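You operate a simulated robot arm through the tools that you are given. There is no shell and no other tool.

You are at the controls of a simulated two-armed robot. One attempt, no reset.

TASK
Put the short wooden bar on the top of the long table away on the top of the folding table. Shut the third trolley drawer. Put the yellow riser on top of the folded green canopy. Take the red line card marked "29" from the top of the long table and leave it on the green plate. Put two of the black bands from the top of the bench in the yellow crate. Take the red link on the back edge of the bench and put it away on the top of the bench. Do these in any order.

It is judged by the outcome, as a careful person would: the job done as asked, and still so three seconds after it is handed in. It fails if anything else is knocked over, pushed out of place, dropped, spilled or broken.

THE ROBOT
Two 7-joint arms with two-finger grippers on one trunk, on a base that moves. Base frame: it is fixed to the floor where the robot stands at the start and does not move with it; the origin is under the middle of the robot, x ahead of it, y to its left, z up; the surface under the hand at the start is at about z = 920. Lengths are in mm, angles in rad, forces in N, time in s.
The left shoulder is at the start at [50, 191, 1142], the right one opposite. With the tool pointing down near the work surface each hand reaches from about 200 to 740 mm from the robot's upright axis, wherever it stands, measured 20 degrees to its own side. Places, roughly: black band (5x4x2 cm) [-1400, -300, 900]; folded green canopy [500, 1250, 1000]; green plate [500, 0, 1000]; red line card [500, 500, 1000]; red link [-2000, -500, 1000]; short wooden bar (24x4x4 cm) [500, 200, 900]; top of the bench [-1300, 300, 900]; top of the folding table [-1500, -3600, 900]; trolley drawer [1500, 1600, 500]; yellow crate (41x25x11 cm) [-3700, -200, 900]; yellow riser (10x4x3 cm) [500, 1400, 900]. Payload 2.69 kg a hand.
The tool frame of a hand sits at the grasp point between the pads (the TCP): z along the fingers, y along the line on which they close. The tips reach 20 mm beyond it. The gripper opens to 100 mm; its body begins 63 mm behind the TCP.
Orientation is that of the tool frame in the base frame, as a unit quaternion [x, y, z, w]. With the fingers straight down and closing along the base's y, the tool's x points along the base's -x, its y along +y and its z along -z.

THE INTERFACE
- The arms move only by the tool step_arm. It takes "left_rows", "right_rows" or both (then of equal length, played together; a hand with none holds still); each is a list of rows, each a list of 3 entries, a list of its own where there are three numbers: the shift along the base's x, y, z in units of 400 mm (1.0 is 400 mm), then the turn, a rotation vector about the base's x, y, z in units of 180 degrees (1.0 is 180 degrees), then the closure in counts, from 0 (fully open) to 255 (shut). In form: [[[dx, dy, dz], [wx, wy, wz], hand], ...]. A call has 1 to 20 rows; each row is the pose to reach, as a shift and turn from the pose commanded when the call began. A call with a number of a shift or a turn outside -1 to 1 is refused whole. A row lasts 0.2 s, in which the tool goes at most 50 mm and 0.15 rad; a call with a longer step from one row to the next is refused whole, and so is a gripper value outside its range. Where a pose cannot be reached the arm comes as near as it can. A force on the tool above 40 N (or 10 N above the force at the start of the call, whichever is more), or a blocked arm, ends the call early, and 0.2 s more pass. Each finger travels about 153 mm/s and halts on what it meets, pressing with about 42 N; the grip force reading is that of the motor and also rises with nothing between the fingers. The clock runs only during rows and for 0.2 s after the last one: add rows that repeat a pose to give the fingers time. The reply holds the time, the measured pose of the TCP, the force on the tool along the base axes, the opening and the grip force, in the units named above and with some noise, with the torque about the TCP (base axes, N m) and any sound that the robot's microphone picked up.
- Cameras (640 x 400 px; columns grow to the right, rows downward): "scene" is now at [119.7, 45.4, 1326.7]; the picture's right is [0.50, -0.86, 0.00], its down [-0.39, -0.23, -0.89] and it looks along [0.77, 0.45, -0.45] (base axes); focal length 228 px, centre (320, 200). "left" rides on the left gripper at [70, 19, -99] in its tool frame; the picture's right is [-0.26, 0.97, 0.00], its down [-0.75, -0.20, -0.63] and it looks along [-0.61, -0.16, 0.78] (tool axes); focal length 230 px, centre (320, 200). "right" rides on the right gripper at [70, -19, -99] in its tool frame; the picture's right is [0.26, 0.97, 0.00], its down [-0.75, 0.20, -0.63] and it looks along [-0.61, 0.16, 0.78] (tool axes); focal length 230 px, centre (320, 200). There is no depth. A picture from a camera that has moved, and an enlarged one, comes with that camera's place and axes in the base frame and with its lens.
- camera(camera): a new picture of that camera. It takes no simulated time.
- lift_body(by): slides the trunk up (or, below 0, down) by that many mm; the arms and the scene camera ride with it, the base frame stays. It gives what a move gives, with no picture.
- roll_base(legs): drives the robot by 1 to 6 legs, each [ahead, left, turn to the left] in mm, mm and rad, along the robot's own axes; the way and the turn of a leg run together, so that a leg with both is an arc; at most 1500 mm and 3.142 rad a leg. The arms and the cameras ride along, it lands a little off, and it stops where it bumps. It gives what a move gives.
- head_to(pan, tilt): turns the head with the scene camera to pan (to the left, within 1.396 rad either way) and tilt (down, from -0.506 to 1.204), counted from straight ahead of the robot. It gives what a move gives.
- zoom(camera, box): a new picture of the part [left, top, right, bottom] of that camera's present view, enlarged. It takes no simulated time.
- sign_off(): hands the job in; it is judged then, once.

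Nothing tells you exact positions but the pictures and the camera data. Unless the task says otherwise, let go and move clear before handing in.

The tools are called by a JSON object that holds its "api" and its "payload". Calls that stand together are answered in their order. step_arm: Moves the arms, as the interface text tells. Its arguments: {"type":"object","properties":{"left_rows":{"type":"array"},"right_rows":{"type":"array"}},"required":[]} The other tools are called the same way: lift_body (by) moves the trunk up or down; roll_base (legs) drives the base; head_to (pan, tilt) turns the head that bears the scene camera; camera (camera) takes a picture; zoom (camera, box) takes an enlarged picture of a part of a camera's view; sign_off () hands the job in.

At the start:

```text
t: 0.0
left_tcp_pos: [307.2, 385.4, 1215.2]
left_ee_rot: [-0.001, 1.0, 0.0, 0.0]
left_contact_force: [0.1, 0.4, -0.2]
left_moment: [0.02, 0.02, 0.0]
left_width: 100.2
left_grasp_force: 0.0
right_tcp_pos: [444.9, -4.9, 1230.0]
right_ee_rot: [0.001, 1.0, 0.0, -0.001]
right_contact_force: [0.1, -0.5, -0.4]
right_moment: [-0.01, 0.01, 0.02]
right_width: 100.1
right_grasp_force: 0.1
trunk travel left (down, up): [-200.0, 123.0]
robot x, y, heading: [0.9, 0.1, -0.003]
head pan, tilt (commanded): [0.527, 0.468]
```

scene: 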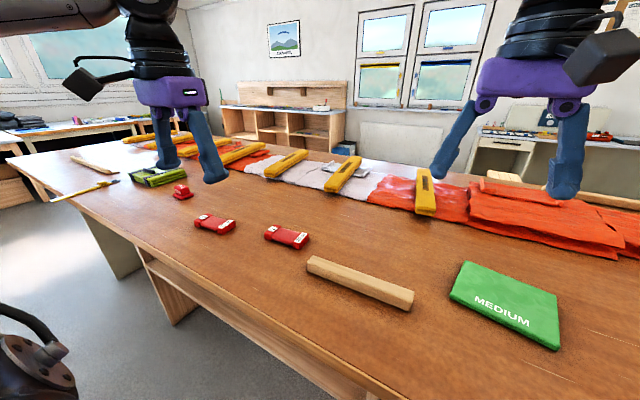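
right: 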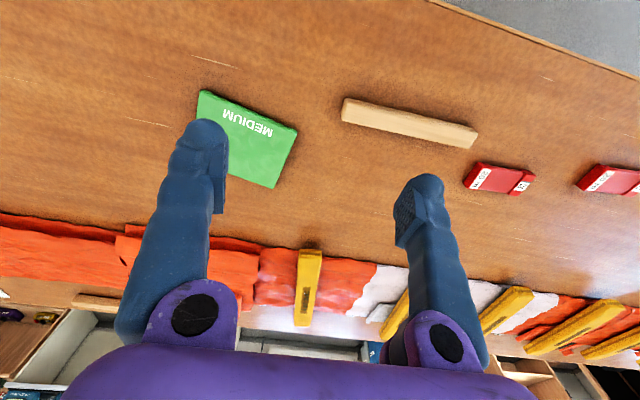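
left: 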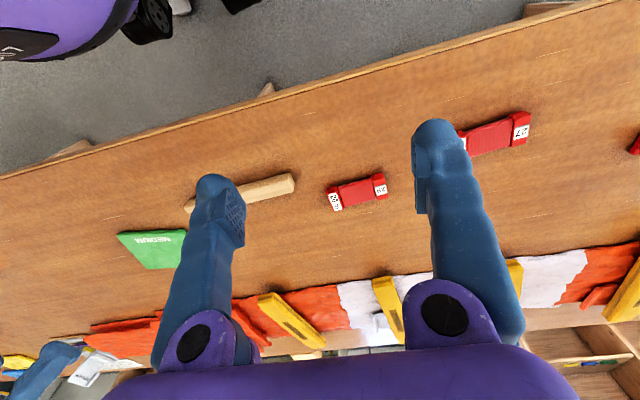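

I see the long table ahead with a wooden bar, two red line cards, the green plate ("MEDIUM"), and a striped cloth with yellow levels. I'll look closer before moving anything.

{"api": "zoom", "payload": {"camera": "scene", "box": [160, 170, 480, 370]}}

{"api": "zoom", "payload": {"camera": "left", "box": [280, 80, 560, 255]}}

{"api": "zoom", "payload": {"camera": "scene", "box": [0, 80, 320, 280]}}

```text
2.00 times, centred on (320, 270) of scene
camera zoom: at [119.7, 45.4, 1326.7], right [0.5, -0.86, 0.0], down [-0.39, -0.23, -0.89], along [0.77, 0.45, -0.45], focal length 455 px, centre (320, 60)
```

zoom: 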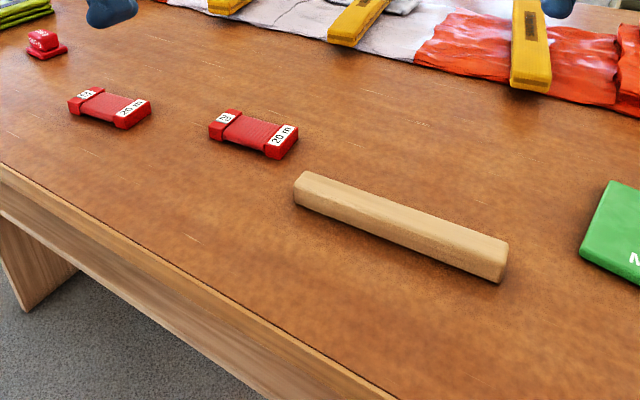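

```text
2.29 times, centred on (420, 168) of left
camera zoom: at [236.3, 403.4, 1314.7], right [0.26, 0.97, 0.0], down [0.75, -0.2, 0.63], along [0.61, -0.16, -0.78], focal length 526 px, centre (91, 274)
```

zoom: 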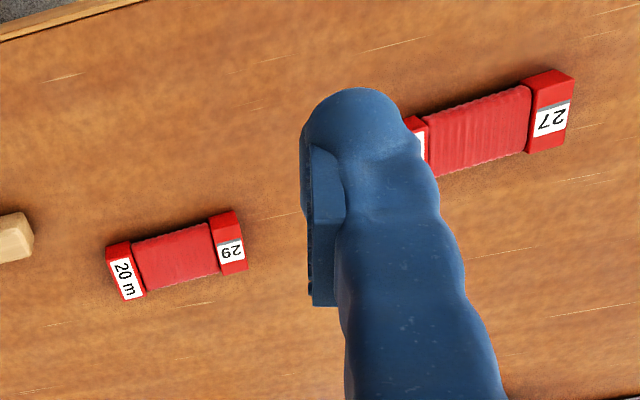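

```text
2.00 times, centred on (160, 180) of scene
camera zoom: at [119.7, 45.4, 1326.7], right [0.5, -0.86, 0.0], down [-0.39, -0.23, -0.89], along [0.77, 0.45, -0.45], focal length 455 px, centre (640, 240)
```

zoom: 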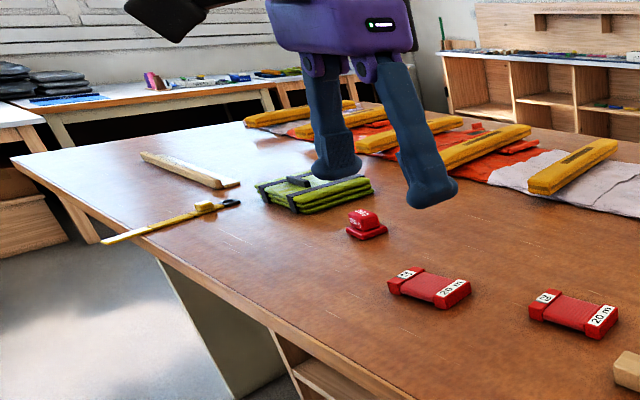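

The card nearest the bar looks like "29" and the farther one "27". I'll check the labels more closely and look around with the head.

{"api": "zoom", "payload": {"camera": "left", "box": [320, 165, 400, 215]}}

{"api": "zoom", "payload": {"camera": "scene", "box": [180, 200, 320, 288]}}

{"api": "head_to", "payload": {"pan": 1.2, "tilt": 0.3}}

{"api": "camera", "payload": {"camera": "scene"}}

{"api": "head_to", "payload": {"pan": -0.5, "tilt": 0.5}}

{"api": "camera", "payload": {"camera": "scene"}}

{"api": "head_to", "payload": {"pan": 0.0, "tilt": 0.7}}

{"api": "camera", "payload": {"camera": "scene"}}

```text
8.00 times, centred on (360, 190) of left
camera zoom: at [236.3, 403.4, 1314.7], right [0.26, 0.97, 0.0], down [0.75, -0.2, 0.63], along [0.61, -0.16, -0.78], focal length 1841 px, centre (0, 280)
```

zoom: 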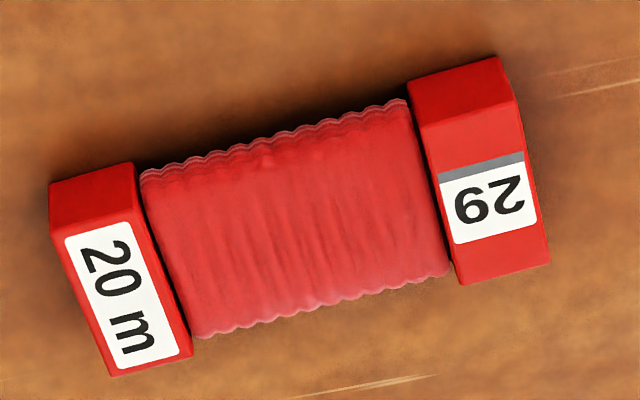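

```text
4.55 times, centred on (250, 244) of scene
camera zoom: at [119.7, 45.4, 1326.7], right [0.5, -0.86, 0.0], down [-0.39, -0.23, -0.89], along [0.77, 0.45, -0.45], focal length 1034 px, centre (638, 0)
```

zoom: 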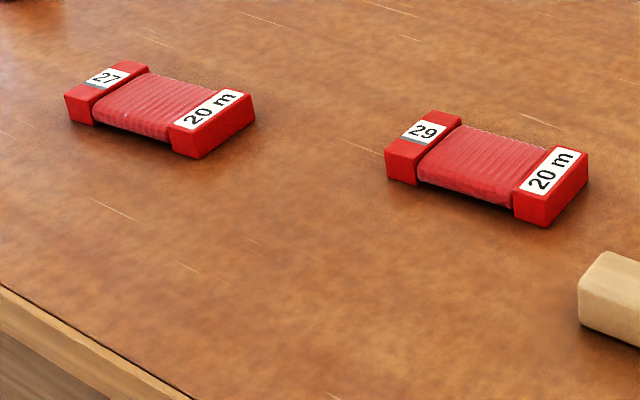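

```text
t: 1.1
left_tcp_pos: [308.1, 386.1, 1217.2]
left_ee_rot: [0.0, 1.0, 0.0, 0.0]
left_contact_force: [-0.1, 0.7, -0.8]
left_moment: [0.02, 0.01, 0.0]
left_width: 100.1
left_grasp_force: 0.0
right_tcp_pos: [443.9, -6.0, 1231.4]
right_ee_rot: [0.001, 1.0, 0.0, 0.0]
right_contact_force: [-0.3, -0.2, -0.2]
right_moment: [0.0, -0.02, 0.0]
right_width: 100.1
right_grasp_force: 0.1
trunk travel left (down, up): [-200.0, 123.0]
robot x, y, heading: [0.5, -1.0, -0.002]
head pan, tilt (commanded): [1.201, 0.3]
```

```text
taken
camera scene: at [74.4, 86.3, 1342.3], right [0.93, -0.36, 0.0], down [-0.11, -0.28, -0.96], along [0.35, 0.89, -0.3], focal length 228 px, centre (320, 200)
```

scene: 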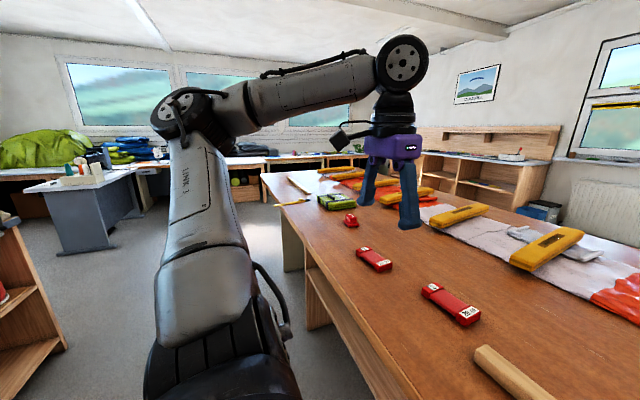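

```text
t: 2.8
left_tcp_pos: [308.4, 384.6, 1216.0]
left_ee_rot: [0.0, 1.0, -0.001, 0.001]
left_contact_force: [0.1, -0.5, -0.3]
left_moment: [-0.02, 0.02, 0.03]
left_width: 99.9
left_grasp_force: 0.1
right_tcp_pos: [445.0, -6.8, 1230.0]
right_ee_rot: [0.001, 1.0, 0.001, 0.0]
right_contact_force: [-0.3, -0.6, -0.6]
right_moment: [-0.02, -0.02, 0.01]
right_width: 100.0
right_grasp_force: 0.1
trunk travel left (down, up): [-200.0, 123.0]
robot x, y, heading: [-1.2, 0.9, -0.002]
head pan, tilt (commanded): [-0.499, 0.499]
```

```text
taken
camera scene: at [120.4, -44.2, 1323.9], right [-0.48, -0.88, 0.0], down [-0.42, 0.23, -0.88], along [0.77, -0.42, -0.48], focal length 228 px, centre (320, 200)
```

scene: 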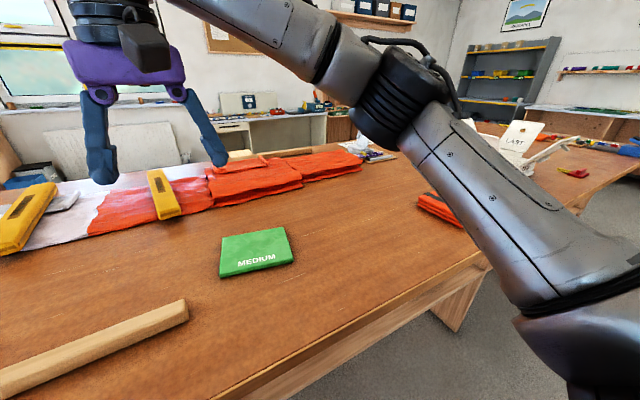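

```text
t: 3.7
left_tcp_pos: [306.9, 385.4, 1216.3]
left_ee_rot: [0.0, 1.0, -0.001, 0.0]
left_contact_force: [-0.2, 0.0, 0.2]
left_moment: [0.03, 0.05, 0.0]
left_width: 100.0
left_grasp_force: 0.0
right_tcp_pos: [445.4, -5.7, 1231.1]
right_ee_rot: [0.001, 1.0, 0.0, 0.0]
right_contact_force: [0.2, -0.3, 0.1]
right_moment: [0.01, -0.01, 0.01]
right_width: 99.8
right_grasp_force: 0.0
trunk travel left (down, up): [-200.0, 123.0]
robot x, y, heading: [-0.6, 3.1, 0.003]
head pan, tilt (commanded): [0.0, 0.7]
```

```text
taken
camera scene: at [125.4, -0.8, 1306.2], right [0.0, -1.0, 0.0], down [-0.64, 0.0, -0.77], along [0.77, 0.0, -0.64], focal length 228 px, centre (320, 200)
```

scene: 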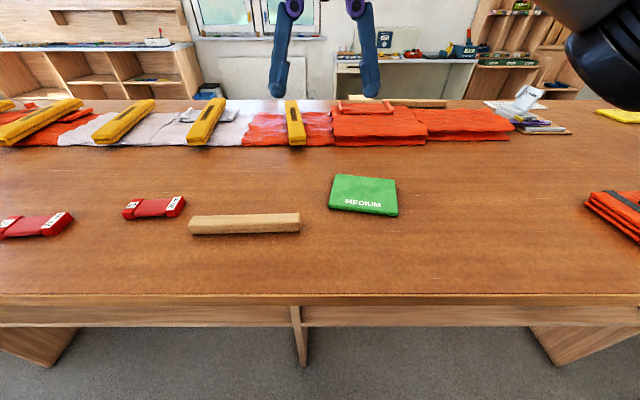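

I have the long table's layout: card "29" near (531, 397), bar near (473, 163), green plate near (590, -112), table top about z=920. I'll shift the base left so the right hand can reach card, plate and bar.

{"api": "roll_base", "payload": {"legs": [[0, 250, 0]]}}

{"api": "camera", "payload": {"camera": "scene"}}

{"api": "camera", "payload": {"camera": "right"}}

```text
t: 6.5
left_tcp_pos: [305.7, 633.6, 1215.5]
left_ee_rot: [-0.002, 1.0, 0.0, 0.001]
left_contact_force: [-0.7, 0.4, 0.7]
left_moment: [0.0, -0.01, 0.01]
left_width: 100.0
left_grasp_force: 0.1
right_tcp_pos: [444.3, 244.2, 1231.3]
right_ee_rot: [-0.001, 1.0, 0.001, 0.0]
right_contact_force: [0.0, 0.2, 0.1]
right_moment: [0.01, 0.0, -0.01]
right_width: 99.8
right_grasp_force: 0.1
trunk travel left (down, up): [-200.0, 123.0]
robot x, y, heading: [1.3, 245.2, 0.006]
head pan, tilt (commanded): [0.0, 0.7]
```

```text
taken
camera scene: at [125.0, 247.3, 1306.2], right [0.0, -1.0, 0.0], down [-0.64, 0.0, -0.76], along [0.76, 0.0, -0.64], focal length 228 px, centre (320, 200)
```

scene: 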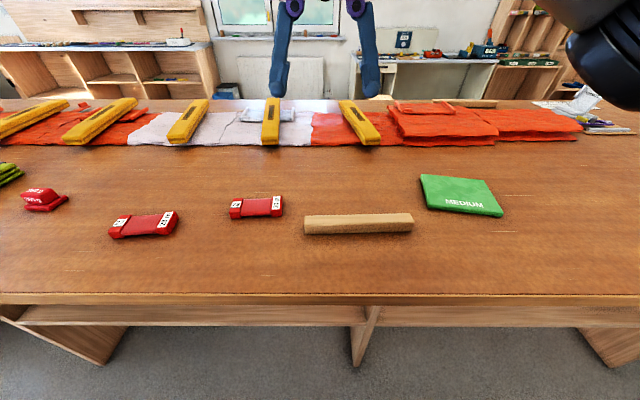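

```text
taken
camera right: at [374.3, 224.4, 1331.0], right [-0.26, 0.97, 0.0], down [0.75, 0.2, 0.63], along [0.61, 0.16, -0.78], focal length 230 px, centre (320, 200)
```

right: 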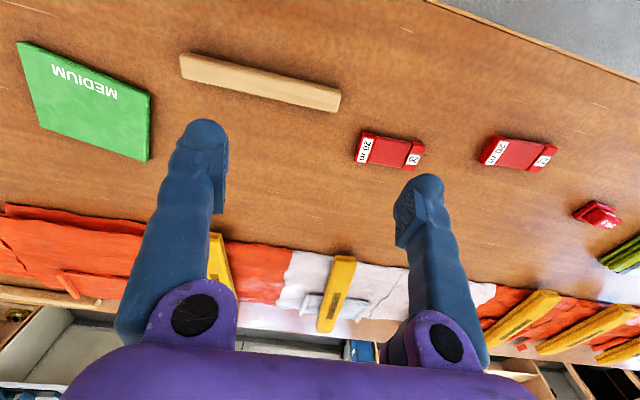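

{"api": "zoom", "payload": {"camera": "right", "box": [340, 115, 440, 178]}}

{"api": "zoom", "payload": {"camera": "scene", "box": [220, 180, 300, 230]}}

{"api": "zoom", "payload": {"camera": "right", "box": [0, 20, 200, 145]}}

```text
6.35 times, centred on (390, 146) of right
camera zoom: at [374.3, 224.4, 1331.0], right [-0.26, 0.97, 0.0], down [0.75, 0.2, 0.63], along [0.61, 0.16, -0.78], focal length 1461 px, centre (-124, 540)
```

zoom: 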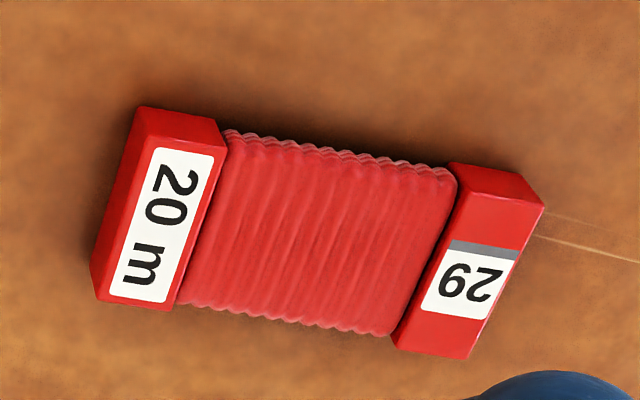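

```text
8.00 times, centred on (260, 205) of scene
camera zoom: at [125.0, 247.3, 1306.2], right [0.0, -1.0, 0.0], down [-0.64, 0.0, -0.76], along [0.76, 0.0, -0.64], focal length 1820 px, centre (800, 160)
```

zoom: 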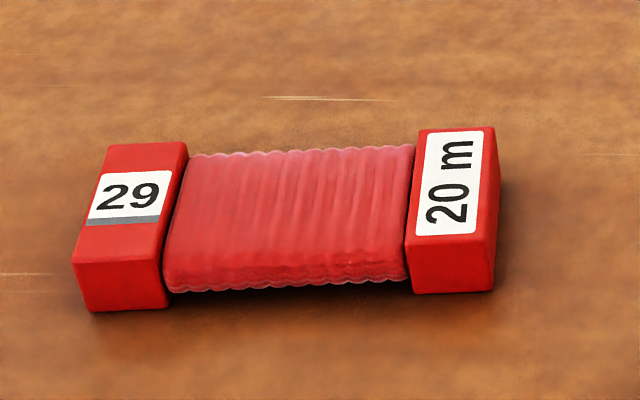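

```text
3.20 times, centred on (100, 82) of right
camera zoom: at [374.3, 224.4, 1331.0], right [-0.26, 0.97, 0.0], down [0.75, 0.2, 0.63], along [0.61, 0.16, -0.78], focal length 736 px, centre (1024, 576)
```

zoom: 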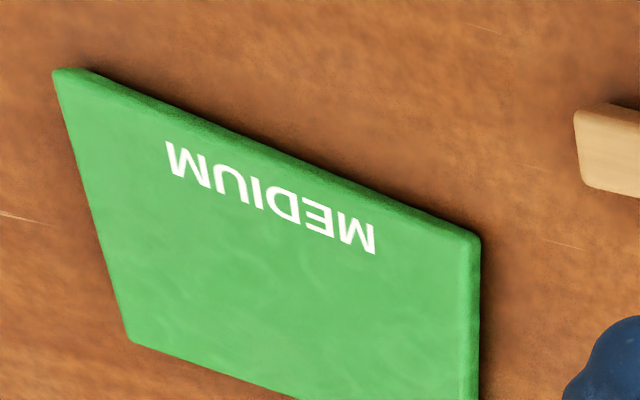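

Card "29" centre is about (540, 402), top near z=940, long axis about 5° off y; the plate centre is about (597, -115). I'll bring the right hand above the card, turned so the fingers close across it.

{"api": "step_arm", "payload": {"right_rows": [[[0.02, 0.033, -0.035], [0, 0, -0.0394], 0], [[0.04, 0.066, -0.07], [0, 0, -0.0787], 0], [[0.06, 0.099, -0.105], [0, 0, -0.118], 0], [[0.08, 0.132, -0.14], [0, 0, -0.1574], 0], [[0.1, 0.165, -0.175], [0, 0, -0.1968], 0], [[0.12, 0.198, -0.21], [0, 0, -0.2361], 0], [[0.14, 0.231, -0.245], [0, 0, -0.2755], 0], [[0.16, 0.263, -0.28], [0, 0, -0.3148], 0], [[0.18, 0.296, -0.315], [0, 0, -0.3542], 0], [[0.2, 0.329, -0.35], [0, 0, -0.3935], 0], [[0.22, 0.362, -0.385], [0, 0, -0.4329], 0], [[0.24, 0.395, -0.4], [0, 0, -0.4722], 0], [[0.24, 0.395, -0.4], [0, 0, -0.4722], 0]]}}

{"api": "camera", "payload": {"camera": "right"}}

{"api": "camera", "payload": {"camera": "scene"}}

```text
t: 9.3
left_tcp_pos: [306.2, 634.5, 1215.5]
left_ee_rot: [-0.002, 1.0, 0.0, -0.001]
left_contact_force: [-0.2, 0.3, -0.9]
left_moment: [-0.01, 0.0, -0.02]
left_width: 100.1
left_grasp_force: 0.1
right_tcp_pos: [533.8, 385.3, 1065.9]
right_ee_rot: [0.676, 0.737, 0.001, -0.001]
right_contact_force: [0.7, -0.3, 0.6]
right_moment: [-0.02, 0.03, 0.0]
right_width: 100.3
right_grasp_force: 0.0
right hand out of reach, approached as far as the arm can: row 11, 12, 13
trunk travel left (down, up): [-200.0, 123.0]
robot x, y, heading: [-3.7, 246.9, 0.006]
head pan, tilt (commanded): [0.0, 0.7]
```

```text
taken
camera right: at [507.4, 452.9, 1166.0], right [0.94, 0.34, 0.0], down [0.27, -0.73, 0.63], along [0.22, -0.59, -0.78], focal length 230 px, centre (320, 200)
```

right: 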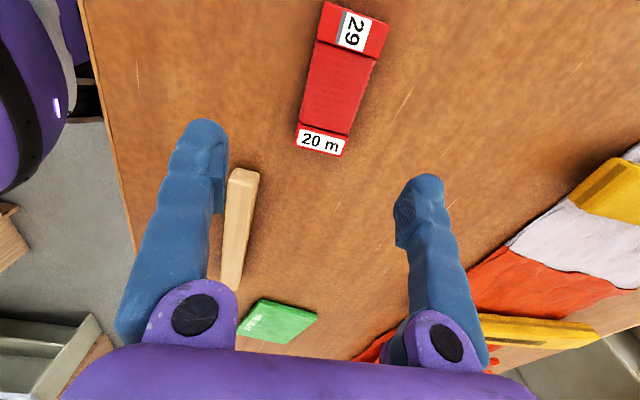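

```text
taken
camera scene: at [125.2, 246.8, 1306.2], right [0.0, -1.0, 0.0], down [-0.64, 0.0, -0.76], along [0.76, 0.0, -0.64], focal length 228 px, centre (320, 200)
```

scene: 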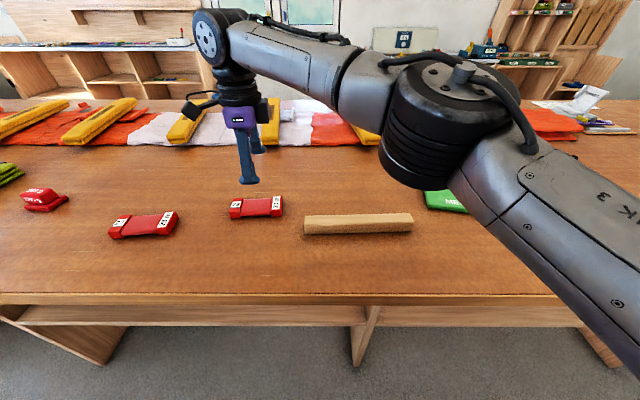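

The hand is slightly short of the card; it sits at (540, 404). I'll roll the base another 130 mm left.

{"api": "roll_base", "payload": {"legs": [[0, 130, 0]]}}

```text
t: 11.1
left_tcp_pos: [304.9, 766.7, 1216.9]
left_ee_rot: [-0.001, 1.0, 0.0, 0.0]
left_contact_force: [0.9, 1.0, 0.5]
left_moment: [0.02, 0.0, 0.03]
left_width: 100.2
left_grasp_force: 0.0
right_tcp_pos: [531.9, 516.5, 1065.5]
right_ee_rot: [0.675, 0.738, 0.0, 0.0]
right_contact_force: [-0.5, -0.1, -0.2]
right_moment: [-0.01, 0.0, 0.05]
right_width: 100.1
right_grasp_force: 0.1
trunk travel left (down, up): [-200.0, 123.0]
robot x, y, heading: [0.5, 379.1, 0.003]
head pan, tilt (commanded): [0.0, 0.7]
```

{"api": "step_arm", "payload": {"right_rows": [[[0.007, -0.1, -0.02], [0, 0, 0], 0], [[0.014, -0.2, -0.04], [0, 0, 0], 0], [[0.02, -0.28, -0.0625], [0, 0, 0.005], 0], [[0.02, -0.28, -0.0625], [0, 0, 0.005], 0]]}}

{"api": "camera", "payload": {"camera": "right"}}

{"api": "camera", "payload": {"camera": "scene"}}

```text
t: 12.1
left_tcp_pos: [305.3, 765.1, 1215.8]
left_ee_rot: [-0.001, 1.0, 0.0, 0.0]
left_contact_force: [-0.3, 0.6, 0.3]
left_moment: [0.0, 0.0, 0.02]
left_width: 100.0
left_grasp_force: 0.1
right_tcp_pos: [539.0, 403.5, 1040.7]
right_ee_rot: [0.67, 0.743, 0.0, -0.001]
right_contact_force: [-0.4, 0.1, 0.0]
right_moment: [0.01, -0.01, -0.01]
right_width: 100.0
right_grasp_force: 0.0
trunk travel left (down, up): [-200.0, 123.0]
robot x, y, heading: [-1.9, 380.3, 0.001]
head pan, tilt (commanded): [0.0, 0.7]
```

```text
taken
camera right: at [512.6, 471.6, 1140.5], right [0.93, 0.36, 0.0], down [0.28, -0.73, 0.63], along [0.22, -0.59, -0.78], focal length 230 px, centre (320, 200)
```

right: 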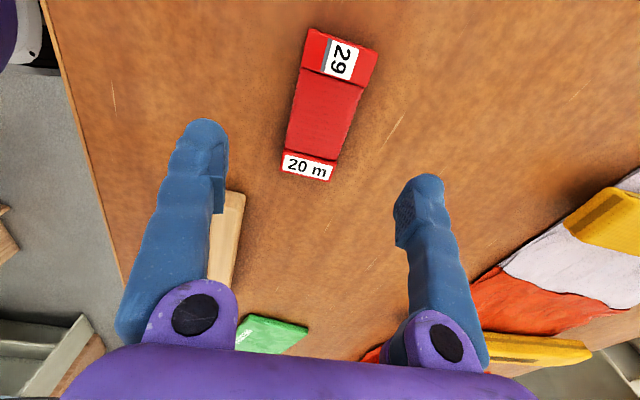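

```text
taken
camera scene: at [124.4, 378.7, 1306.2], right [0.0, -1.0, 0.0], down [-0.64, 0.0, -0.77], along [0.77, 0.0, -0.64], focal length 228 px, centre (320, 200)
```

scene: 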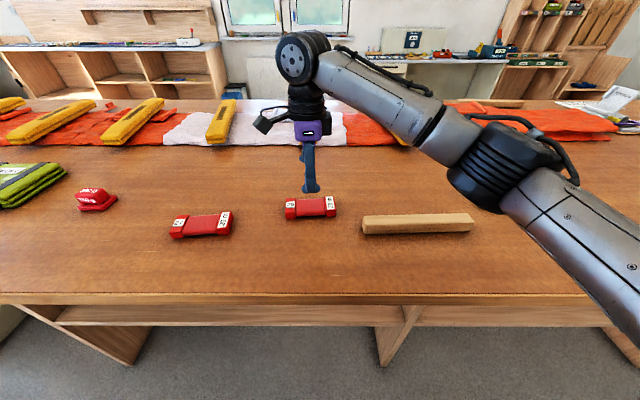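

The hand is over the card and aligned. I'll descend to about z=945 and check for contact.

{"api": "step_arm", "payload": {"right_rows": [[[0.002, 0.002, -0.06], [0, 0, 0], 0], [[0.002, 0.002, -0.12], [0, 0, 0], 0], [[0.002, 0.002, -0.18], [0, 0, 0], 0], [[0.002, 0.002, -0.21], [0, 0, 0], 0], [[0.002, 0.002, -0.235], [0, 0, 0], 0], [[0.002, 0.002, -0.235], [0, 0, 0], 0]]}}

{"api": "camera", "payload": {"camera": "right"}}

{"api": "zoom", "payload": {"camera": "scene", "box": [240, 140, 400, 240]}}

```text
t: 13.5
left_tcp_pos: [305.3, 764.5, 1216.6]
left_ee_rot: [-0.002, 1.0, 0.0, 0.0]
left_contact_force: [0.7, 0.3, -0.2]
left_moment: [0.05, -0.03, 0.03]
left_width: 100.0
left_grasp_force: 0.0
right_tcp_pos: [540.3, 404.1, 946.7]
right_ee_rot: [0.67, 0.743, 0.0, 0.0]
right_contact_force: [0.2, -0.2, 0.0]
right_moment: [-0.02, -0.01, 0.03]
right_width: 100.1
right_grasp_force: 0.1
trunk travel left (down, up): [-200.0, 123.0]
robot x, y, heading: [-1.3, 377.7, 0.001]
head pan, tilt (commanded): [0.0, 0.7]
```

```text
taken
camera right: at [514.5, 471.5, 1047.2], right [0.93, 0.36, 0.0], down [0.28, -0.73, 0.63], along [0.22, -0.59, -0.78], focal length 230 px, centre (320, 200)
```

right: 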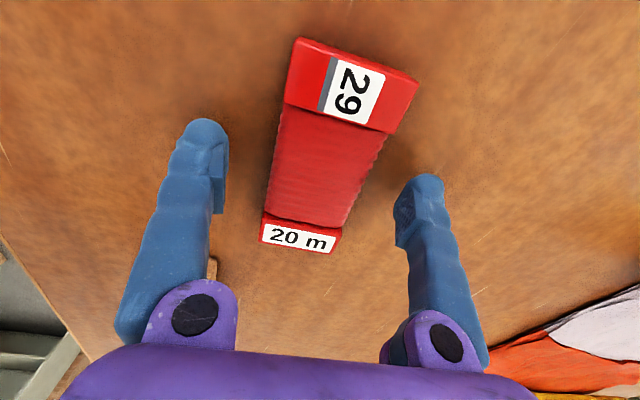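

```text
4.00 times, centred on (320, 190) of scene
camera zoom: at [124.6, 378.1, 1306.2], right [0.0, -1.0, 0.0], down [-0.64, 0.0, -0.77], along [0.77, 0.0, -0.64], focal length 910 px, centre (320, 240)
```

zoom: 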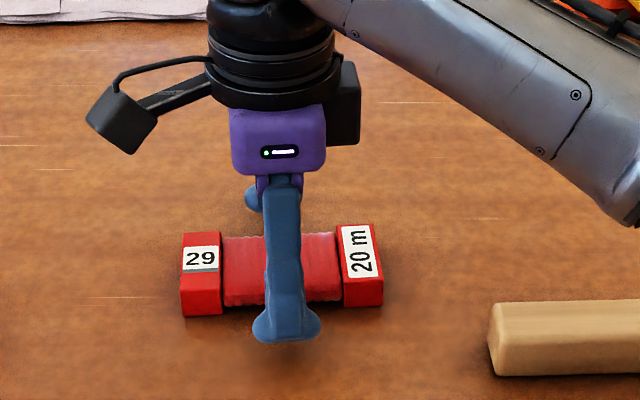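

{"api": "step_arm", "payload": {"right_rows": [[[0, 0, -0.008], [0, 0, 0], 0], [[0, 0, -0.008], [0, 0, 0], 120], [[0, 0, -0.008], [0, 0, 0], 255], [[0, 0, -0.008], [0, 0, 0], 255], [[0, 0, -0.008], [0, 0, 0], 255]]}}

{"api": "camera", "payload": {"camera": "right"}}

```text
t: 14.7
left_tcp_pos: [306.5, 764.6, 1217.0]
left_ee_rot: [-0.001, 1.0, 0.0, 0.001]
left_contact_force: [0.5, 0.6, 0.1]
left_moment: [-0.01, -0.02, -0.01]
left_width: 100.0
left_grasp_force: 0.0
right_tcp_pos: [541.9, 403.7, 945.2]
right_ee_rot: [0.67, 0.742, 0.0, 0.0]
right_contact_force: [0.6, -0.4, 0.5]
right_moment: [-0.03, -0.03, 0.0]
right_width: 52.7
right_grasp_force: 41.7
trunk travel left (down, up): [-200.0, 123.0]
robot x, y, heading: [0.1, 374.6, -0.002]
head pan, tilt (commanded): [0.0, 0.7]
```

```text
taken
camera right: at [515.1, 471.3, 1044.3], right [0.93, 0.36, 0.0], down [0.28, -0.73, 0.63], along [0.22, -0.59, -0.78], focal length 230 px, centre (320, 200)
```

right: 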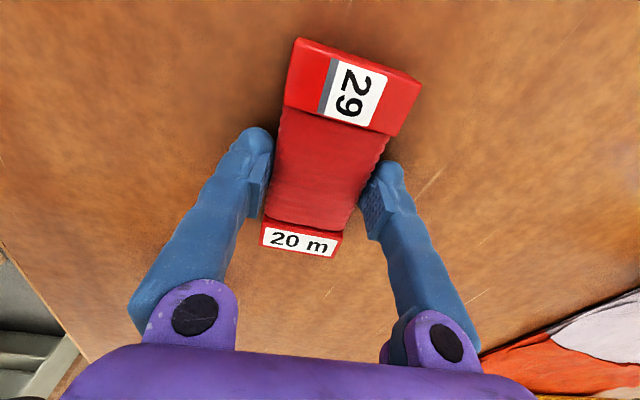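

Card is gripped. Lifting it, then shifting the base right towards the plate.

{"api": "step_arm", "payload": {"right_rows": [[[0, 0, 0.05], [0, 0, 0], 255], [[0, 0, 0.15], [0, 0, 0], 255], [[0, 0, 0.25], [0, 0, 0], 255], [[0, 0, 0.35], [0, 0, 0], 255], [[0, 0, 0.35], [0, 0, 0], 255]]}}

{"api": "roll_base", "payload": {"legs": [[0, -200, 0]]}}

{"api": "camera", "payload": {"camera": "right"}}

```text
t: 15.9
left_tcp_pos: [306.9, 763.9, 1215.6]
left_ee_rot: [-0.001, 1.0, 0.0, -0.001]
left_contact_force: [-1.0, -0.2, 0.5]
left_moment: [0.0, 0.01, -0.03]
left_width: 99.8
left_grasp_force: 0.1
right_tcp_pos: [538.7, 406.9, 1084.5]
right_ee_rot: [0.67, 0.742, -0.001, 0.001]
right_contact_force: [-0.7, -0.2, -0.1]
right_moment: [-0.01, 0.04, 0.0]
right_width: 52.6
right_grasp_force: 42.1
trunk travel left (down, up): [-200.0, 123.0]
robot x, y, heading: [-1.0, 378.4, -0.002]
head pan, tilt (commanded): [0.0, 0.7]
```

```text
t: 18.2
left_tcp_pos: [306.6, 567.5, 1215.1]
left_ee_rot: [-0.001, 1.0, 0.001, 0.0]
left_contact_force: [0.0, -0.7, 0.6]
left_moment: [0.01, -0.03, -0.02]
left_width: 100.3
left_grasp_force: 0.1
right_tcp_pos: [539.7, 210.2, 1085.0]
right_ee_rot: [0.669, 0.743, 0.0, 0.0]
right_contact_force: [0.3, 0.5, 0.0]
right_moment: [-0.01, 0.01, -0.02]
right_width: 52.3
right_grasp_force: 41.7
trunk travel left (down, up): [-200.0, 123.0]
robot x, y, heading: [0.0, 181.1, 0.003]
head pan, tilt (commanded): [0.0, 0.7]
```

```text
taken
camera right: at [513.7, 278.6, 1184.6], right [0.93, 0.36, 0.0], down [0.28, -0.73, 0.63], along [0.23, -0.59, -0.78], focal length 230 px, centre (320, 200)
```

right: 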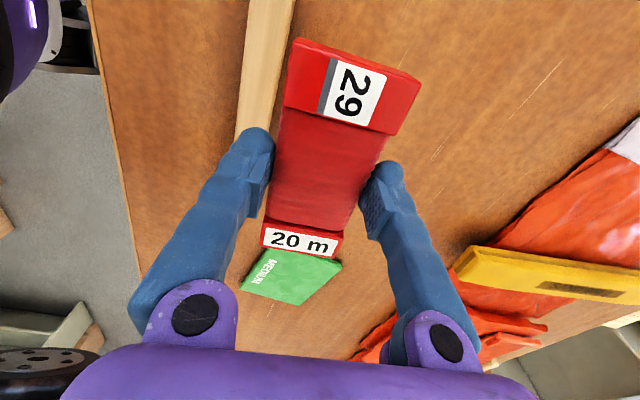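

{"api": "step_arm", "payload": {"right_rows": [[[0.016, -0.09, -0.0], [0, 0, -0.01], 255], [[0.032, -0.18, -0.0], [0, 0, -0.02], 255], [[0.048, -0.27, -0.01], [0, 0, -0.03], 255], [[0.064, -0.36, -0.02], [0, 0, -0.04], 255], [[0.08, -0.45, -0.03], [0, 0, -0.05], 255], [[0.096, -0.54, -0.04], [0, 0, -0.06], 255], [[0.112, -0.63, -0.05], [0, 0, -0.07], 255], [[0.128, -0.72, -0.06], [0, 0, -0.08], 255], [[0.143, -0.8125, -0.07], [0, 0, -0.089], 255], [[0.143, -0.8125, -0.07], [0, 0, -0.089], 255]]}}

{"api": "camera", "payload": {"camera": "right"}}

{"api": "camera", "payload": {"camera": "scene"}}

```text
t: 20.4
left_tcp_pos: [305.7, 569.4, 1215.0]
left_ee_rot: [-0.003, 1.0, 0.001, 0.0]
left_contact_force: [-0.8, 0.2, -0.5]
left_moment: [-0.02, 0.03, -0.02]
left_width: 100.0
left_grasp_force: 0.1
right_tcp_pos: [599.6, -114.7, 1055.8]
right_ee_rot: [0.767, 0.642, 0.0, 0.0]
right_contact_force: [-0.3, 1.1, -0.9]
right_moment: [-0.02, 0.02, -0.01]
right_width: 52.1
right_grasp_force: 42.7
trunk travel left (down, up): [-200.0, 123.0]
robot x, y, heading: [-3.3, 182.2, 0.002]
head pan, tilt (commanded): [0.0, 0.7]
```

```text
taken
camera right: at [592.4, -41.6, 1155.9], right [1.0, 0.09, 0.0], down [0.07, -0.77, 0.63], along [0.05, -0.63, -0.78], focal length 230 px, centre (320, 200)
```

right: 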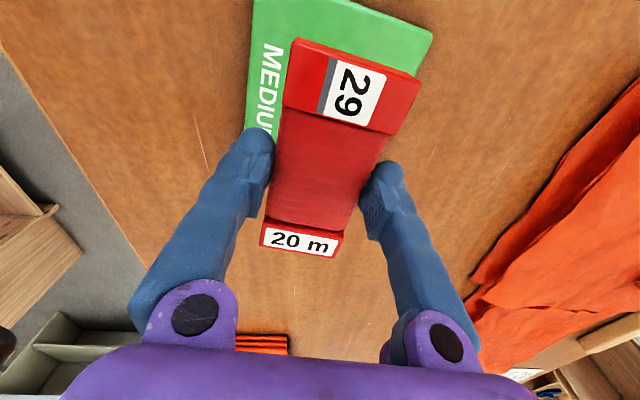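

```text
taken
camera scene: at [125.3, 182.2, 1306.2], right [0.0, -1.0, 0.0], down [-0.64, 0.0, -0.76], along [0.76, 0.0, -0.64], focal length 228 px, centre (320, 200)
```

scene: 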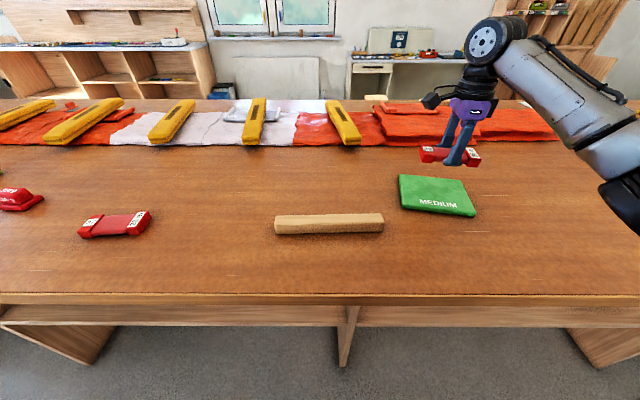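

The card is above the plate, roughly centred and aligned. Lowering gently.

{"api": "step_arm", "payload": {"right_rows": [[[-0.006, -0.005, -0.06], [0, 0, 0], 255], [[-0.006, -0.005, -0.12], [0, 0, 0], 255], [[-0.006, -0.005, -0.18], [0, 0, 0], 255], [[-0.006, -0.005, -0.21], [0, 0, 0], 255], [[-0.006, -0.005, -0.22], [0, 0, 0], 255], [[-0.006, -0.005, -0.22], [0, 0, 0], 255]]}}

{"api": "zoom", "payload": {"camera": "scene", "box": [380, 130, 500, 220]}}

{"api": "camera", "payload": {"camera": "right"}}

```text
t: 21.8
left_tcp_pos: [305.7, 569.4, 1216.6]
left_ee_rot: [-0.002, 1.0, 0.0, 0.0]
left_contact_force: [-0.3, 0.5, -1.1]
left_moment: [0.05, -0.01, -0.01]
left_width: 100.0
left_grasp_force: 0.1
right_tcp_pos: [595.0, -115.5, 968.0]
right_ee_rot: [0.766, 0.643, 0.0, 0.0]
right_contact_force: [0.7, -0.7, -0.4]
right_moment: [0.03, -0.02, -0.01]
right_width: 52.3
right_grasp_force: 42.4
trunk travel left (down, up): [-200.0, 123.0]
robot x, y, heading: [-0.0, 181.6, 0.007]
head pan, tilt (commanded): [0.0, 0.7]
```

```text
4.44 times, centred on (440, 175) of scene
camera zoom: at [125.3, 181.7, 1306.2], right [0.0, -1.0, 0.0], down [-0.64, 0.0, -0.76], along [0.76, 0.0, -0.64], focal length 1011 px, centre (-213, 311)
```

zoom: 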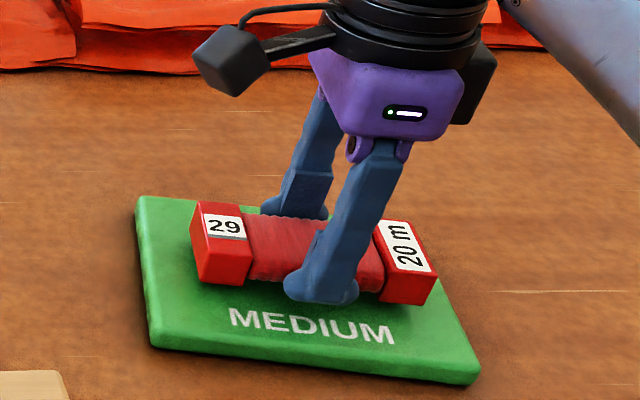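

```text
taken
camera right: at [588.4, -43.6, 1067.6], right [1.0, 0.09, 0.0], down [0.07, -0.77, 0.63], along [0.05, -0.63, -0.78], focal length 230 px, centre (320, 200)
```

right: 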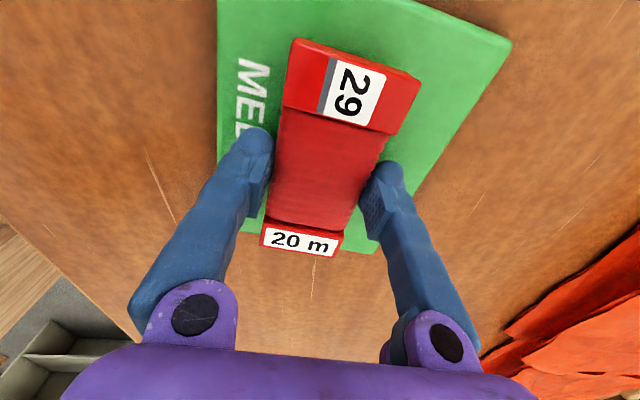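

{"api": "step_arm", "payload": {"right_rows": [[[0, 0, -0.005], [0, 0, 0], 255], [[0, 0, -0.01], [0, 0, 0], 255], [[0, 0, -0.015], [0, 0, 0], 255], [[0, 0, -0.015], [0, 0, 0], 255]]}}

{"api": "zoom", "payload": {"camera": "scene", "box": [380, 130, 500, 220]}}

```text
t: 22.8
left_tcp_pos: [304.8, 568.7, 1215.6]
left_ee_rot: [-0.002, 1.0, 0.0, 0.0]
left_contact_force: [0.5, 0.0, 0.0]
left_moment: [-0.03, -0.01, 0.01]
left_width: 99.9
left_grasp_force: 0.1
right_tcp_pos: [595.1, -116.4, 962.9]
right_ee_rot: [0.766, 0.643, -0.001, 0.0]
right_contact_force: [-0.3, 0.5, -0.2]
right_moment: [0.03, 0.01, -0.01]
right_width: 52.2
right_grasp_force: 41.9
trunk travel left (down, up): [-200.0, 123.0]
robot x, y, heading: [1.2, 186.2, 0.0]
head pan, tilt (commanded): [0.0, 0.7]
```

```text
4.44 times, centred on (440, 175) of scene
camera zoom: at [125.3, 181.7, 1306.2], right [0.0, -1.0, 0.0], down [-0.64, 0.0, -0.76], along [0.76, 0.0, -0.64], focal length 1011 px, centre (-213, 311)
```

zoom: 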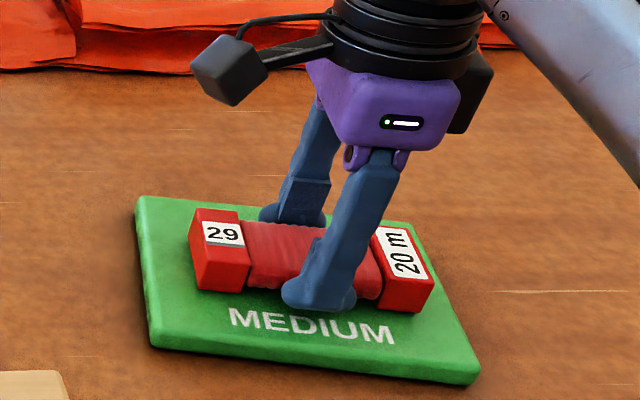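

{"api": "step_arm", "payload": {"right_rows": [[[0, 0, -0.004], [0, 0, 0], 255], [[0, 0, -0.008], [0, 0, 0], 255], [[0, 0, -0.012], [0, 0, 0], 255], [[0, 0, -0.012], [0, 0, 0], 255]]}}

{"api": "zoom", "payload": {"camera": "scene", "box": [380, 130, 500, 220]}}

```text
t: 23.8
left_tcp_pos: [304.7, 568.7, 1216.5]
left_ee_rot: [-0.001, 1.0, 0.0, 0.001]
left_contact_force: [0.2, -0.1, 0.3]
left_moment: [0.03, -0.01, 0.0]
left_width: 99.7
left_grasp_force: 0.0
right_tcp_pos: [594.7, -115.9, 959.5]
right_ee_rot: [0.766, 0.642, 0.001, 0.002]
right_contact_force: [4.5, -3.9, 18.0]
right_moment: [-0.2, 0.32, 0.08]
right_width: 52.4
right_grasp_force: 42.1
trunk travel left (down, up): [-200.0, 123.0]
robot x, y, heading: [2.7, 183.7, 0.004]
head pan, tilt (commanded): [0.0, 0.7]
```

```text
4.44 times, centred on (440, 175) of scene
camera zoom: at [124.0, 182.1, 1306.6], right [0.0, -1.0, 0.0], down [-0.64, 0.0, -0.77], along [0.77, 0.0, -0.64], focal length 1011 px, centre (-213, 311)
```

zoom: 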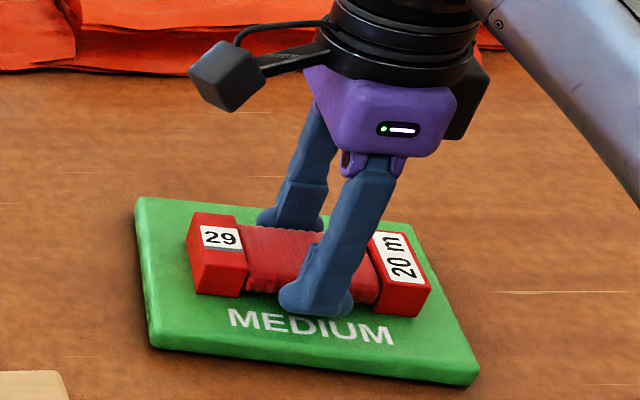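

Contact felt (18 N up), so the card is on the plate. Releasing and lifting clear.

{"api": "step_arm", "payload": {"right_rows": [[[0, 0, 0.003], [0, 0, 0], 255], [[0, 0, 0.003], [0, 0, 0], 120], [[0, 0, 0.003], [0, 0, 0], 60], [[0, 0, 0.003], [0, 0, 0], 60], [[0, 0, 0.08], [0, 0, 0], 60], [[0, 0, 0.18], [0, 0, 0], 60], [[0, 0, 0.28], [0, 0, 0], 0], [[0, 0, 0.38], [0, 0, 0], 0], [[0, 0, 0.38], [0, 0, 0], 0]]}}

{"api": "camera", "payload": {"camera": "right"}}

{"api": "camera", "payload": {"camera": "scene"}}

```text
t: 25.8
left_tcp_pos: [306.8, 568.0, 1215.4]
left_ee_rot: [-0.001, 1.0, 0.0, 0.0]
left_contact_force: [0.4, -0.7, 0.1]
left_moment: [0.0, 0.04, 0.02]
left_width: 99.8
left_grasp_force: 0.0
right_tcp_pos: [591.5, -116.4, 1110.2]
right_ee_rot: [0.766, 0.643, -0.001, -0.001]
right_contact_force: [-0.1, 0.6, 0.9]
right_moment: [0.03, 0.01, -0.04]
right_width: 100.2
right_grasp_force: 0.2
trunk travel left (down, up): [-200.0, 123.0]
robot x, y, heading: [-1.8, 183.1, 0.007]
head pan, tilt (commanded): [0.0, 0.7]
```

```text
taken
camera right: at [586.4, -45.3, 1209.4], right [1.0, 0.09, 0.0], down [0.07, -0.77, 0.63], along [0.05, -0.63, -0.78], focal length 230 px, centre (320, 200)
```

right: 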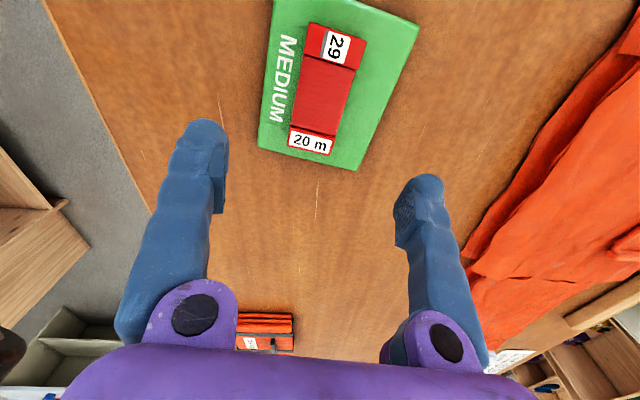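

```text
taken
camera scene: at [125.6, 181.4, 1306.1], right [0.0, -1.0, 0.0], down [-0.64, 0.0, -0.76], along [0.76, 0.0, -0.64], focal length 228 px, centre (320, 200)
```

scene: 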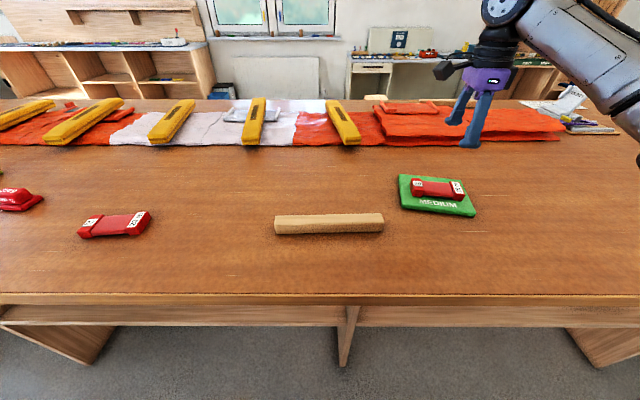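

The card rests squarely on the green plate. Next I'll tuck the right arm and drive left to the riser/canopy end of the table.

{"api": "step_arm", "payload": {"right_rows": [[[-0.02, 0.01, 0.025], [0, 0, 0.0428], 0], [[-0.08, 0.02, 0.05], [0, 0, 0.0855], 0], [[-0.14, 0.03, 0.075], [0, 0, 0.1283], 0], [[-0.2, 0.04, 0.1], [0, 0, 0.1711], 0], [[-0.26, 0.05, 0.125], [0, 0, 0.2138], 0], [[-0.32, 0.06, 0.15], [0, 0, 0.2566], 0], [[-0.38, 0.07, 0.175], [0, 0, 0.2994], 0], [[-0.42, 0.08, 0.2], [0, 0, 0.3422], 0], [[-0.46, 0.09, 0.225], [0, 0, 0.3849], 0], [[-0.5, 0.1, 0.25], [0, 0, 0.4277], 0], [[-0.53, 0.11, 0.275], [0, 0, 0.4705], 0], [[-0.53, 0.12, 0.3], [0, 0, 0.5132], 0], [[-0.53, 0.125, 0.3], [0, 0, 0.556], 0]]}}

{"api": "roll_base", "payload": {"legs": [[0, 700, 0]]}}

{"api": "head_to", "payload": {"pan": 0.5, "tilt": 0.6}}

{"api": "camera", "payload": {"camera": "scene"}}

{"api": "camera", "payload": {"camera": "left"}}

```text
t: 28.6
left_tcp_pos: [306.0, 567.7, 1215.5]
left_ee_rot: [-0.002, 1.0, 0.0, 0.0]
left_contact_force: [0.6, -0.5, -0.6]
left_moment: [0.0, -0.04, 0.02]
left_width: 100.0
left_grasp_force: 0.0
right_tcp_pos: [383.0, -64.8, 1230.3]
right_ee_rot: [-0.002, 1.0, 0.001, 0.0]
right_contact_force: [-0.5, 0.4, -0.8]
right_moment: [-0.02, 0.01, 0.0]
right_width: 99.9
right_grasp_force: 0.1
trunk travel left (down, up): [-200.0, 123.0]
robot x, y, heading: [3.0, 180.4, 0.001]
head pan, tilt (commanded): [0.0, 0.7]
```

```text
t: 35.1
left_tcp_pos: [308.2, 1254.6, 1215.4]
left_ee_rot: [0.002, 1.0, 0.0, 0.0]
left_contact_force: [-0.5, -0.5, 0.3]
left_moment: [-0.03, 0.0, 0.01]
left_width: 99.9
left_grasp_force: 0.0
right_tcp_pos: [381.3, 619.5, 1229.8]
right_ee_rot: [0.004, 1.0, 0.0, 0.0]
right_contact_force: [0.4, -0.1, -0.3]
right_moment: [0.0, 0.02, -0.04]
right_width: 99.9
right_grasp_force: 0.0
trunk travel left (down, up): [-200.0, 123.0]
robot x, y, heading: [-0.7, 871.8, -0.004]
head pan, tilt (commanded): [0.0, 0.7]
```

```text
t: 36.0
left_tcp_pos: [309.1, 1253.1, 1216.9]
left_ee_rot: [0.003, 1.0, 0.0, -0.001]
left_contact_force: [-0.7, 0.3, 0.4]
left_moment: [0.01, -0.02, 0.0]
left_width: 100.2
left_grasp_force: 0.0
right_tcp_pos: [381.2, 619.9, 1230.5]
right_ee_rot: [0.004, 1.0, 0.0, 0.0]
right_contact_force: [0.6, -0.4, 0.5]
right_moment: [-0.01, -0.01, 0.0]
right_width: 100.0
right_grasp_force: 0.0
trunk travel left (down, up): [-200.0, 123.0]
robot x, y, heading: [-0.5, 865.7, -0.005]
head pan, tilt (commanded): [0.499, 0.6]
```

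```text
taken
camera scene: at [118.2, 911.6, 1314.8], right [0.47, -0.88, 0.0], down [-0.5, -0.27, -0.82], along [0.73, 0.39, -0.57], focal length 228 px, centre (320, 200)
```

scene: 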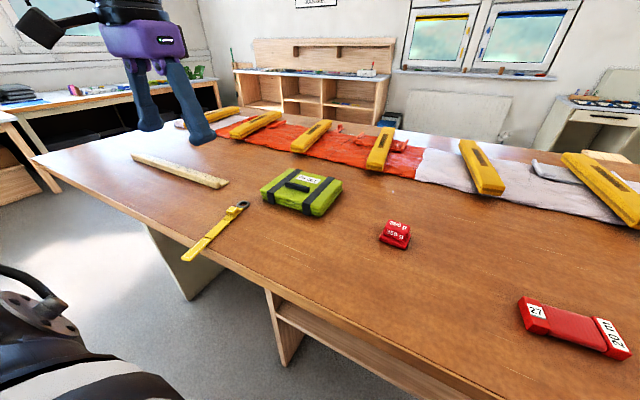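

```text
taken
camera left: at [237.9, 1272.9, 1314.7], right [0.26, 0.96, 0.0], down [0.75, -0.2, 0.63], along [0.61, -0.17, -0.78], focal length 230 px, centre (320, 200)
```

left: 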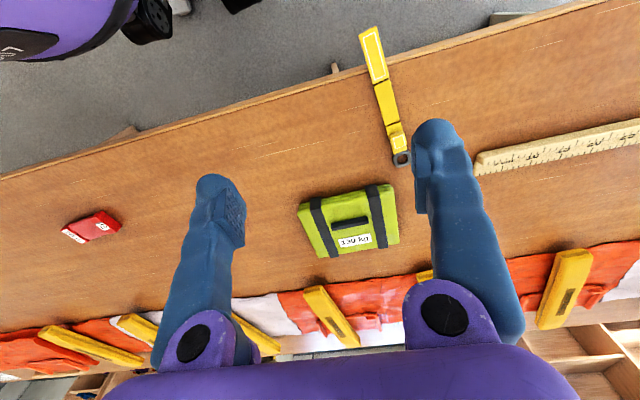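

{"api": "zoom", "payload": {"camera": "scene", "box": [120, 140, 360, 290]}}

{"api": "zoom", "payload": {"camera": "left", "box": [280, 20, 440, 270]}}

{"api": "zoom", "payload": {"camera": "scene", "box": [170, 180, 280, 270]}}

```text
2.67 times, centred on (240, 215) of scene
camera zoom: at [118.2, 911.6, 1314.8], right [0.47, -0.88, 0.0], down [-0.5, -0.27, -0.82], along [0.73, 0.39, -0.57], focal length 607 px, centre (533, 160)
```

zoom: 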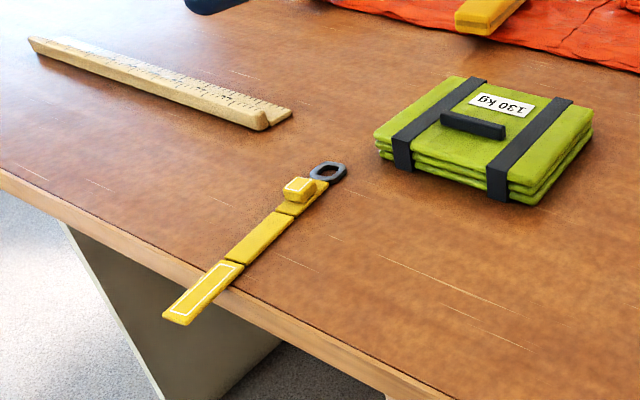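

```text
1.60 times, centred on (360, 145) of left
camera zoom: at [237.9, 1272.9, 1314.7], right [0.26, 0.96, 0.0], down [0.75, -0.2, 0.63], along [0.61, -0.17, -0.78], focal length 368 px, centre (256, 288)
```

zoom: 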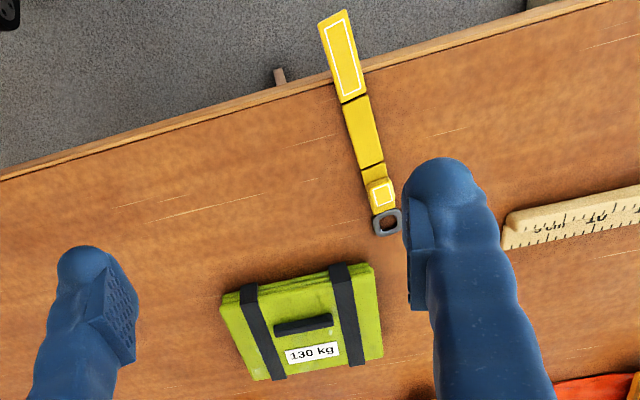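

```text
4.44 times, centred on (225, 225) of scene
camera zoom: at [118.2, 911.6, 1314.8], right [0.47, -0.88, 0.0], down [-0.5, -0.27, -0.82], along [0.73, 0.39, -0.57], focal length 1011 px, centre (742, 89)
```

zoom: 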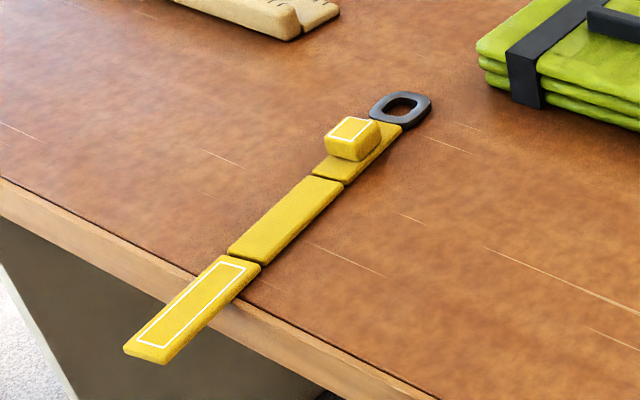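

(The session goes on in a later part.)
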